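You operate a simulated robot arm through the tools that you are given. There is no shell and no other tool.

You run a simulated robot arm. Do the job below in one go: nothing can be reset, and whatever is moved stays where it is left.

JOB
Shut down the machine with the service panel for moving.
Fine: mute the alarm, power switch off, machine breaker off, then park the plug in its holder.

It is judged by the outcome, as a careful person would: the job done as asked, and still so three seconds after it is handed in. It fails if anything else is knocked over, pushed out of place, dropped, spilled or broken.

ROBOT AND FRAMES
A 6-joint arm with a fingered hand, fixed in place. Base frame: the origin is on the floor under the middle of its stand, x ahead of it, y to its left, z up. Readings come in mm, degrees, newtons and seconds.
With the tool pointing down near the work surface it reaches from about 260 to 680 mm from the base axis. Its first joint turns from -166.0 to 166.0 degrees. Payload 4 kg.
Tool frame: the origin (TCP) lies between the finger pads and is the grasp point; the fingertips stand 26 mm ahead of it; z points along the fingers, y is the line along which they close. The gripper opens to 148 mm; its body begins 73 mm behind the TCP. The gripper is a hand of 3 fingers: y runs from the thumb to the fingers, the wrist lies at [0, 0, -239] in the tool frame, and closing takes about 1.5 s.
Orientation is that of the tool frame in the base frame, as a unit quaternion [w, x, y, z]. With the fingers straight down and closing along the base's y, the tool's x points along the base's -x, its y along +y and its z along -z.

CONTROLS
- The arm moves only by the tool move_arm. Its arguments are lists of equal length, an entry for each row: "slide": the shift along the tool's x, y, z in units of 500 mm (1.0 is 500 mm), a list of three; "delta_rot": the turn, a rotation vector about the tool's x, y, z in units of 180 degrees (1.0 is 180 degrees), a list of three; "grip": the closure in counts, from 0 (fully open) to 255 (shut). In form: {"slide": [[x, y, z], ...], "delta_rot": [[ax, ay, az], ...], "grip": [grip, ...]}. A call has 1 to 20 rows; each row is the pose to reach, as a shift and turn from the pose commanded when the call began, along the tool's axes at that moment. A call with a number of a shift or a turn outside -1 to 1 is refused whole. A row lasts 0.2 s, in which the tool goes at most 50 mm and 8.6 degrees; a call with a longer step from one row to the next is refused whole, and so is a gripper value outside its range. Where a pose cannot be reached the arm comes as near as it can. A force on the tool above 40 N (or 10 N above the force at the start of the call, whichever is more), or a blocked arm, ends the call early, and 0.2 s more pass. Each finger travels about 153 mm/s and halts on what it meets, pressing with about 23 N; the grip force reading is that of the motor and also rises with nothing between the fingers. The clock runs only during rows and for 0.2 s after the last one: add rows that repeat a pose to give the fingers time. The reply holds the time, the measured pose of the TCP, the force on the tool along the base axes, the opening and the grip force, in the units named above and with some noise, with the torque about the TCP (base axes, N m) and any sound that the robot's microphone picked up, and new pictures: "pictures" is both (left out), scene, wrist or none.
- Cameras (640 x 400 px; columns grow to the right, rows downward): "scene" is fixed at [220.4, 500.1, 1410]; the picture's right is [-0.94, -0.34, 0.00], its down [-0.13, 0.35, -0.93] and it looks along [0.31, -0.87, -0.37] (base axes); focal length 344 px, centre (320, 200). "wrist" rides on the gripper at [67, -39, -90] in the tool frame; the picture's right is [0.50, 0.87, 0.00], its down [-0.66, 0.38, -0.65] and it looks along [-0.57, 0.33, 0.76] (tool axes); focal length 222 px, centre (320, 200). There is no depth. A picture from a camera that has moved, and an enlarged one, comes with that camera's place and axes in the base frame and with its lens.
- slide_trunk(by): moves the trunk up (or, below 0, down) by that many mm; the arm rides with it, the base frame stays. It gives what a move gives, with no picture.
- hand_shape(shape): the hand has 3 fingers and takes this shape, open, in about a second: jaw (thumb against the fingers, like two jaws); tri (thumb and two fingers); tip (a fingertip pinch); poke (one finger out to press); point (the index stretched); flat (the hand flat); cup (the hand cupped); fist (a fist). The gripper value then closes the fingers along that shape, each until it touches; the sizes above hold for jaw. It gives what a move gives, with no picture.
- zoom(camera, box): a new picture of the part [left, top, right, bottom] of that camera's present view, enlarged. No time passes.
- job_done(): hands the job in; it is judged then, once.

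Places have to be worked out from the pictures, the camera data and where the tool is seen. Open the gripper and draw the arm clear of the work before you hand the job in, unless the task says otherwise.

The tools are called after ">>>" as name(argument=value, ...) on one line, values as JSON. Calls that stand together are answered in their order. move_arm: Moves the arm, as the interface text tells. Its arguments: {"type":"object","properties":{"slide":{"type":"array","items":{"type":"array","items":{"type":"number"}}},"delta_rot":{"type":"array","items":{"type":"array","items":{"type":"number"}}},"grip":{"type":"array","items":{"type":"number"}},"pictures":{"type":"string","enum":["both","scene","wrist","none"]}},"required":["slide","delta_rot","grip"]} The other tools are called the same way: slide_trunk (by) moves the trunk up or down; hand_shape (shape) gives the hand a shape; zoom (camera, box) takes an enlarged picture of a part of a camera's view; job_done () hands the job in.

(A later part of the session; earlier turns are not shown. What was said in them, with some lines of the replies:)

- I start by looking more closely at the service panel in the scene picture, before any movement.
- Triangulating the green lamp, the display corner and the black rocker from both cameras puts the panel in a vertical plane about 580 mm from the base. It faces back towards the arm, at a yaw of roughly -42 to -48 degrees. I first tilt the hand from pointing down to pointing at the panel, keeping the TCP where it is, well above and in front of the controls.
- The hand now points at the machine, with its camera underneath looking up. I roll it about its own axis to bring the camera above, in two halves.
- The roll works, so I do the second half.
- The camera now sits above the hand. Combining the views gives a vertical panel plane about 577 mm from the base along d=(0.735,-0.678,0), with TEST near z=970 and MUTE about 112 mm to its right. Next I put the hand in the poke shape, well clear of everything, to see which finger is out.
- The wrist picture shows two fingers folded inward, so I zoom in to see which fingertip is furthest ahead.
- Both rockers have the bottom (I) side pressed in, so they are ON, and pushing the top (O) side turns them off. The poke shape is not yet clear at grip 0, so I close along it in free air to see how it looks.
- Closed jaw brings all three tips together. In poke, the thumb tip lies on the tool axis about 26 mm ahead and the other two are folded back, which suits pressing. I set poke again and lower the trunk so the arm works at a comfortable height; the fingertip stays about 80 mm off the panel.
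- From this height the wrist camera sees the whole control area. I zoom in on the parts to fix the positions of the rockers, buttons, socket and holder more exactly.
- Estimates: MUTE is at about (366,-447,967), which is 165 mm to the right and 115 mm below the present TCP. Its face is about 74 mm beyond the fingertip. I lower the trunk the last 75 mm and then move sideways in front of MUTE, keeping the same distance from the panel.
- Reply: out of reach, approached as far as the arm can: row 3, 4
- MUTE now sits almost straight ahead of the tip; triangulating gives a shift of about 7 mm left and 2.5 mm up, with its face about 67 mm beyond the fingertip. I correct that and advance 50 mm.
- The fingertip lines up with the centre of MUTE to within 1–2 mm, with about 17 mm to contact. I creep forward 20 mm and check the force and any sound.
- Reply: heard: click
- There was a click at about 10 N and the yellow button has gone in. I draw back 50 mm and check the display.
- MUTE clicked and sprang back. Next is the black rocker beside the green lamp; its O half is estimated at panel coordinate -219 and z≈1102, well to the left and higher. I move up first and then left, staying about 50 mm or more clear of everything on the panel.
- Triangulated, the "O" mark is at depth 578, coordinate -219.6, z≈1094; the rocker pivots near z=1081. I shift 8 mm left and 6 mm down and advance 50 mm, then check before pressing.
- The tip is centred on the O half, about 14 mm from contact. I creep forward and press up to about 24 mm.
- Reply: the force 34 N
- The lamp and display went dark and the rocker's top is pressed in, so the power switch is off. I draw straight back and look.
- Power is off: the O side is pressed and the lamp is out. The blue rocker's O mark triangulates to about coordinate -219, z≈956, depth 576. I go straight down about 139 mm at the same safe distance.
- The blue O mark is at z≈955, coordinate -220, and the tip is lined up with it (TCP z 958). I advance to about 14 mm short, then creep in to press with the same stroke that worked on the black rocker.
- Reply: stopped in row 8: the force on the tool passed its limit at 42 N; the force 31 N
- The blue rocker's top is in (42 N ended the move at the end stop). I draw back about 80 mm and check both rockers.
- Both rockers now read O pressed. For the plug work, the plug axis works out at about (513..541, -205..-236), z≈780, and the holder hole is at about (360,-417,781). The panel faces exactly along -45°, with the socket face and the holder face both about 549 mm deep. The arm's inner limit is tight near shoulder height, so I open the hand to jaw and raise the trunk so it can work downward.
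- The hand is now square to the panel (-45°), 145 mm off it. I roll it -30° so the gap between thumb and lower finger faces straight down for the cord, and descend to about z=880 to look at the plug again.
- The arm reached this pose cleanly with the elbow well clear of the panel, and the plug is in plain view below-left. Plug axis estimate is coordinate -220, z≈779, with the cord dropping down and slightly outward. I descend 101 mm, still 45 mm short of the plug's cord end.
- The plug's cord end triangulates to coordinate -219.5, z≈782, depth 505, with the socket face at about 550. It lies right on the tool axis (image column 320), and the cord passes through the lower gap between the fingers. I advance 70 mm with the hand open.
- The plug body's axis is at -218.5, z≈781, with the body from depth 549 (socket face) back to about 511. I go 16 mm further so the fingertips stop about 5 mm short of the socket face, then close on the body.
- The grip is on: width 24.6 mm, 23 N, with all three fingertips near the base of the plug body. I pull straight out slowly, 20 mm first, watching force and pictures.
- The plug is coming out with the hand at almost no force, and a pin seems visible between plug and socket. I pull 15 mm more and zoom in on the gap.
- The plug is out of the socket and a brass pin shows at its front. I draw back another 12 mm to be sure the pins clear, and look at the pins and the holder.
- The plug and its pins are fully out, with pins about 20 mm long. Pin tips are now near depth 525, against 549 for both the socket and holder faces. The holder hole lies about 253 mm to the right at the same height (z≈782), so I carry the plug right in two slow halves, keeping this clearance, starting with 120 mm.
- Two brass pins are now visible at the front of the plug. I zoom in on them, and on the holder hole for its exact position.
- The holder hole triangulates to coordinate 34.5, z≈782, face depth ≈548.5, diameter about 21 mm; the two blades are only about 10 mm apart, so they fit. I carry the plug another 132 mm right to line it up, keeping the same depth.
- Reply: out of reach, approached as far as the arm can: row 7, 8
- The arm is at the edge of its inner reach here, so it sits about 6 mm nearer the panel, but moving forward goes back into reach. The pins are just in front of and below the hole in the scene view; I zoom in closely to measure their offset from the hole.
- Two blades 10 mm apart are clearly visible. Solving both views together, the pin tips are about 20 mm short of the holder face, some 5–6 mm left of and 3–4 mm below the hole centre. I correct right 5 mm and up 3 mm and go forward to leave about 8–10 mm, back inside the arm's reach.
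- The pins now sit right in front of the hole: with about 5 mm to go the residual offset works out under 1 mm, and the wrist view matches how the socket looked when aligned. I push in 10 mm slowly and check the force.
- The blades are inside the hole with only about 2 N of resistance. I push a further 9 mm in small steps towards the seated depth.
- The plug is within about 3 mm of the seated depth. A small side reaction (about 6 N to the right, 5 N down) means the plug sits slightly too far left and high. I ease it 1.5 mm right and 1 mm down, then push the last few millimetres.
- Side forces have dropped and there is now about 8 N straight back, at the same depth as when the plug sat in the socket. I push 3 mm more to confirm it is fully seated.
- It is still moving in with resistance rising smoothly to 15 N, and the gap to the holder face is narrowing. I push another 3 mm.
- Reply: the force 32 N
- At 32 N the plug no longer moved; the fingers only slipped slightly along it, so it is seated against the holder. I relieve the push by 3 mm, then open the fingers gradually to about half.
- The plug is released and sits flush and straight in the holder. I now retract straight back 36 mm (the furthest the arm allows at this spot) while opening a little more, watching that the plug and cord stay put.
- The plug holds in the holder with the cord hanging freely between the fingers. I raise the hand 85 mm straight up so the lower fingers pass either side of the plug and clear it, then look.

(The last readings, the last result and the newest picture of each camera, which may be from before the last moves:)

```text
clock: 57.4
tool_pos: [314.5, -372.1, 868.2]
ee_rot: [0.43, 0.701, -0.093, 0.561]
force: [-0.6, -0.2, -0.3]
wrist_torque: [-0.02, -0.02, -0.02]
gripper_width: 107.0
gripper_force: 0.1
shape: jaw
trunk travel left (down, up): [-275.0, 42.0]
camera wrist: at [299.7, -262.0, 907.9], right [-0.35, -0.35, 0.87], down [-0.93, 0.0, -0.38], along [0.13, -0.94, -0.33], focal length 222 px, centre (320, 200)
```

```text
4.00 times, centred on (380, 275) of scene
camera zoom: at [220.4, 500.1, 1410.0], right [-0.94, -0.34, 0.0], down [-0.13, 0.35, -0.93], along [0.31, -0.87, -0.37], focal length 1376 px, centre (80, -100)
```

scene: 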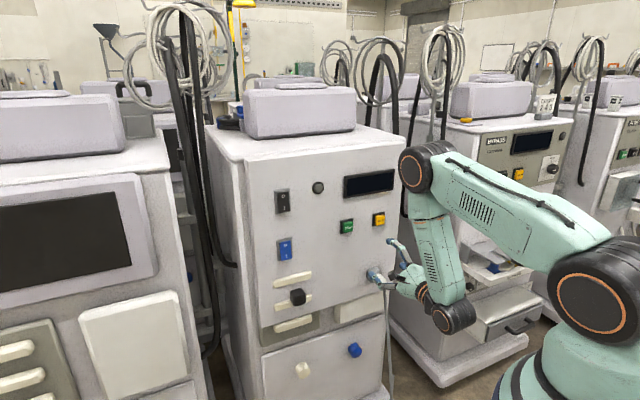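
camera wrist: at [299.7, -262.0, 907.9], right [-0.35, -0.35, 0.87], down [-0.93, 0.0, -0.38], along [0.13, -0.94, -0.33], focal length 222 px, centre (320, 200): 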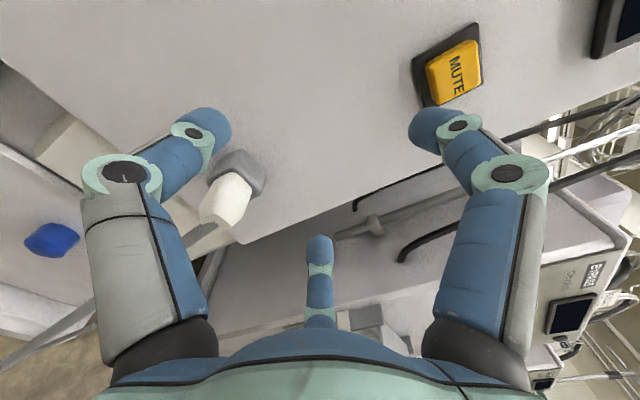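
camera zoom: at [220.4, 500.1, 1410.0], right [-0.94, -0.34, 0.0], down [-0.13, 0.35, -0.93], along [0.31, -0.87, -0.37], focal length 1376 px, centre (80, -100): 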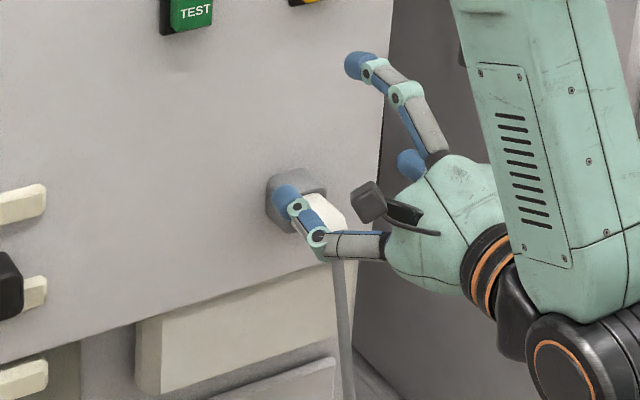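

The fingers are above the plug now, with the plug and cord undisturbed. I move the hand left and back over clear space, away from the holder and panel.

>>> move_arm(slide=[[0.037, -0.053, 0], [0.073, -0.107, 0], [0.108, -0.16, -0.02], [0.143, -0.214, -0.045], [0.177, -0.267, -0.07], [0.177, -0.267, -0.07]], delta_rot=[[0, 0, 0], [0, 0, 0], [0, 0, 0], [0, 0, 0], [0, 0, 0], [0, 0, 0]], grip=[70, 70, 70, 70, 40, 0])

>>> zoom(camera="scene", box=[340, 225, 420, 325])

>>> zoom(camera="wrist", box=[160, 60, 480, 300])

>>> zoom(camera="scene", box=[240, 150, 420, 262])

```text
clock: 58.8
tool_pos: [402.7, -235.3, 877.4]
ee_rot: [0.431, 0.701, -0.095, 0.56]
force: [0.8, -0.3, 0.3]
wrist_torque: [0.0, 0.01, -0.02]
gripper_width: 147.7
gripper_force: 0.1
shape: jaw
trunk travel left (down, up): [-275.0, 42.0]
camera wrist: at [388.2, -125.1, 916.8], right [-0.36, -0.35, 0.86], down [-0.93, 0.0, -0.38], along [0.13, -0.94, -0.33], focal length 222 px, centre (320, 200)
```

scene: 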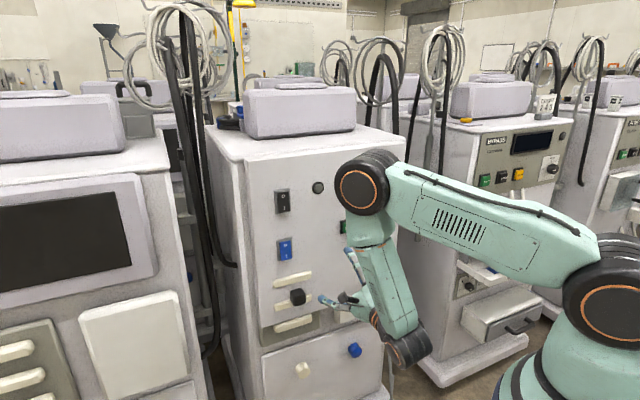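
wrist: 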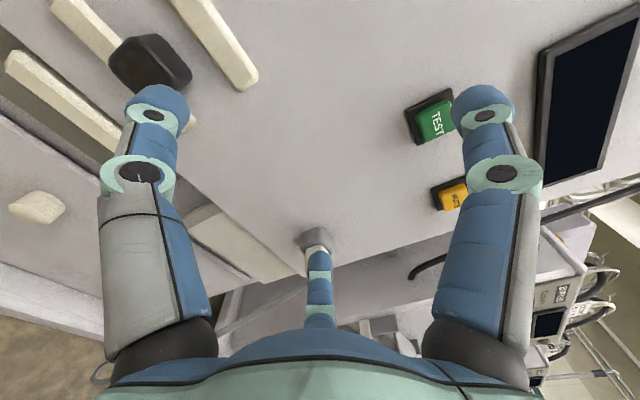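

```text
4.00 times, centred on (380, 275) of scene
camera zoom: at [220.4, 500.1, 1410.0], right [-0.94, -0.34, 0.0], down [-0.13, 0.35, -0.93], along [0.31, -0.87, -0.37], focal length 1376 px, centre (80, -100)
```

zoom: 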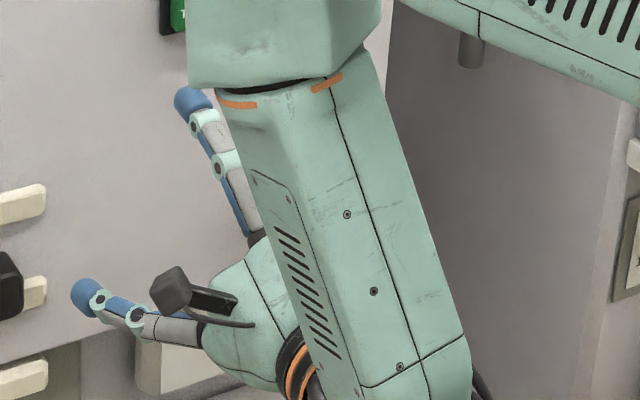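

```text
1.67 times, centred on (320, 180) of wrist
camera zoom: at [388.2, -125.1, 916.8], right [-0.36, -0.35, 0.86], down [-0.93, 0.0, -0.38], along [0.13, -0.94, -0.33], focal length 370 px, centre (320, 233)
```

zoom: 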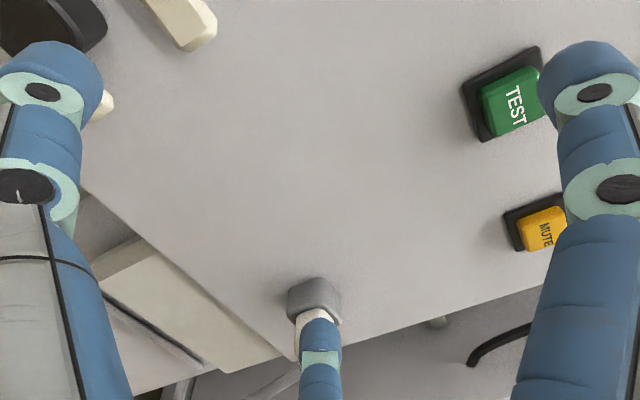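

```text
3.56 times, centred on (330, 206) of scene
camera zoom: at [220.4, 500.1, 1410.0], right [-0.94, -0.34, 0.0], down [-0.13, 0.35, -0.93], along [0.31, -0.87, -0.37], focal length 1223 px, centre (284, 179)
```

zoom: 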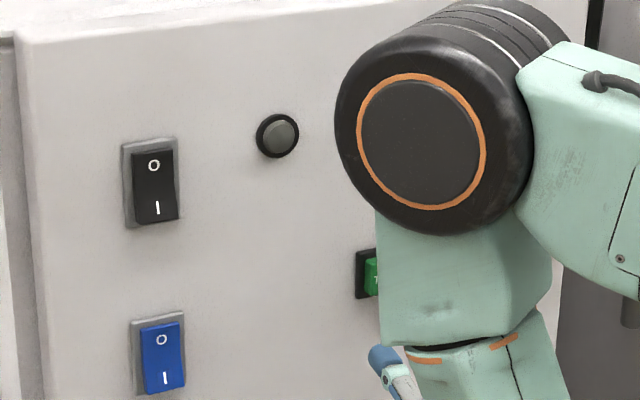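

Everything stays in place: both rockers off, lamp and display dark, plug in the holder. I move the arm left and up along the path it came down, so it is well clear and I can inspect the holder.

>>> move_arm(slide=[[0.035, -0.061, -0.01], [0.07, -0.121, -0.02], [0.105, -0.182, -0.03], [0.181, -0.138, -0.03], [0.257, -0.094, -0.03], [0.332, -0.051, -0.03], [0.408, -0.007, -0.03], [0.484, 0.037, -0.03], [0.56, 0.081, -0.03], [0.635, 0.124, -0.03], [0.711, 0.168, -0.03], [0.711, 0.168, -0.03]], delta_rot=[[0, 0, 0], [0, 0, 0], [0, 0, 0], [0, 0, 0], [0, 0, 0], [0, 0, 0], [0, 0, 0], [0, 0, 0], [0, 0, 0], [0, 0, 0], [0, 0, 0], [0, 0, 0]], grip=[0, 0, 0, 0, 0, 0, 0, 0, 0, 0, 0, 0])

>>> zoom(camera="scene", box=[240, 240, 420, 390])

>>> zoom(camera="scene", box=[350, 250, 410, 300])

>>> zoom(camera="scene", box=[240, 150, 420, 262])

```text
clock: 61.4
tool_pos: [468.0, -151.2, 1226.8]
ee_rot: [0.431, 0.702, -0.093, 0.56]
force: [0.4, 0.0, -0.1]
wrist_torque: [0.03, 0.02, 0.01]
gripper_width: 147.9
gripper_force: 0.1
shape: jaw
trunk travel left (down, up): [-275.0, 42.0]
camera wrist: at [451.9, -40.2, 1266.8], right [-0.35, -0.35, 0.87], down [-0.93, 0.0, -0.38], along [0.13, -0.94, -0.33], focal length 222 px, centre (320, 200)
```

scene: 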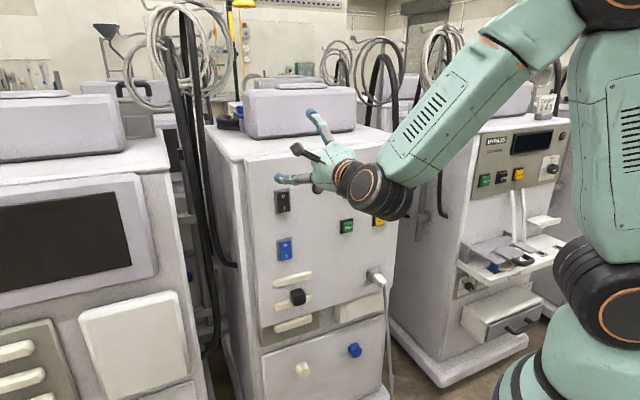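
wrist: 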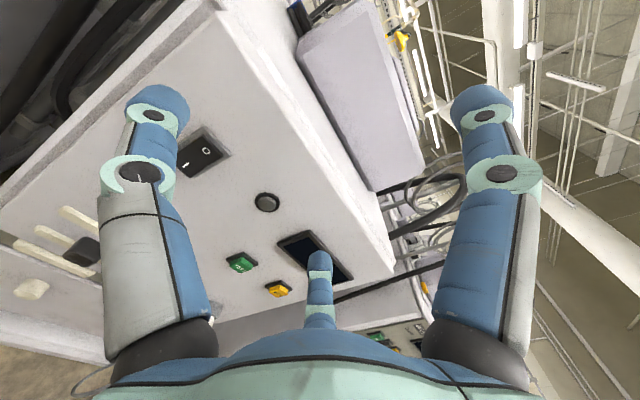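

```text
2.67 times, centred on (330, 315) of scene
camera zoom: at [220.4, 500.1, 1410.0], right [-0.94, -0.34, 0.0], down [-0.13, 0.35, -0.93], along [0.31, -0.87, -0.37], focal length 917 px, centre (293, -107)
```

zoom: 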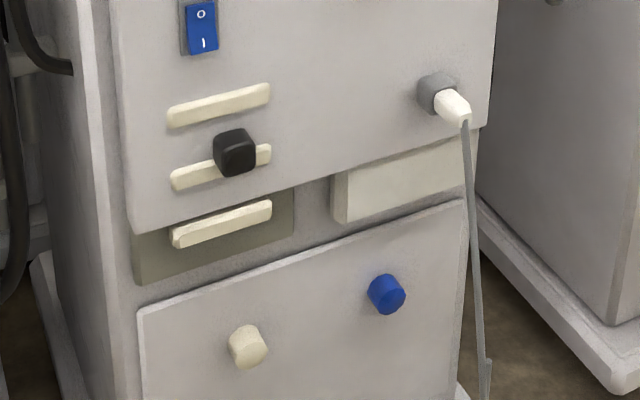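

```text
8.00 times, centred on (380, 275) of scene
camera zoom: at [220.4, 500.1, 1410.0], right [-0.94, -0.34, 0.0], down [-0.13, 0.35, -0.93], along [0.31, -0.87, -0.37], focal length 2751 px, centre (-160, -400)
```

zoom: 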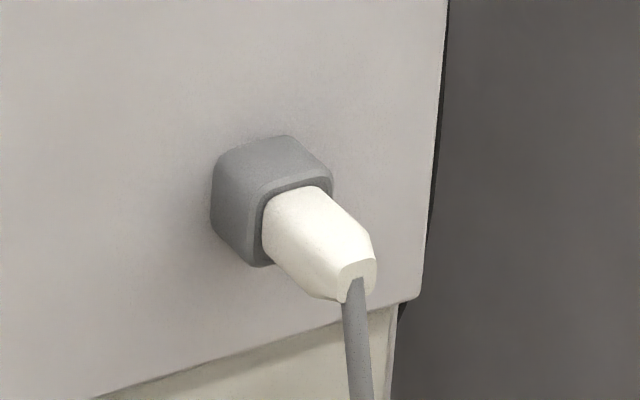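

```text
3.56 times, centred on (330, 206) of scene
camera zoom: at [220.4, 500.1, 1410.0], right [-0.94, -0.34, 0.0], down [-0.13, 0.35, -0.93], along [0.31, -0.87, -0.37], focal length 1223 px, centre (284, 179)
```

zoom: 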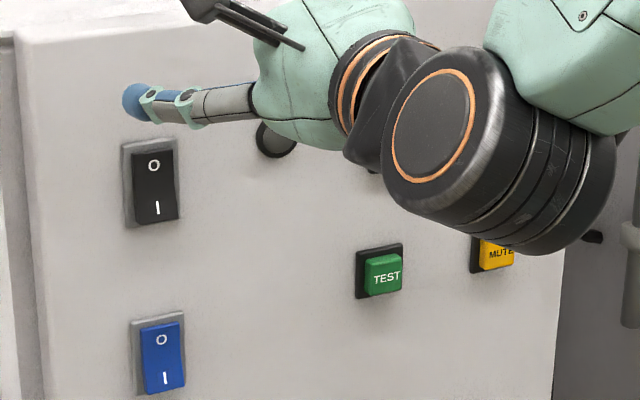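

The final check shows the plug seated straight in its holder with the cord hanging freely and the old socket empty. Both rockers show O pressed, the lamp and display are dark, and MUTE was pressed first with a click. The hand is open and clear of the work, so I hand the job in.

>>> job_done()

```text
The job is handed in.
```

The machine is shut down for moving and the job is handed in. I did the steps in the order you gave:

1. **Alarm:** I pressed MUTE once and heard it click. The display still read POWER CUT afterwards, and the microphone had not picked up an alarm sound beforehand. The click is therefore the only confirmation that the mute registered.
2. **Power switch:** I took the black rocker beside the green lamp to be the power switch, since neither rocker is labelled. It is now on O, and the lamp and display went dark when it flipped.
3. **Machine breaker:** I took the blue rocker below it to be the breaker. It is also on O.
4. **Plug:** I pulled it from the black socket and pushed it fully into the grey holder on the right. It stayed seated after I let go, with the cord hanging freely.

Nothing else was touched or moved. The hand is open, and the arm is raised clear of the machine.
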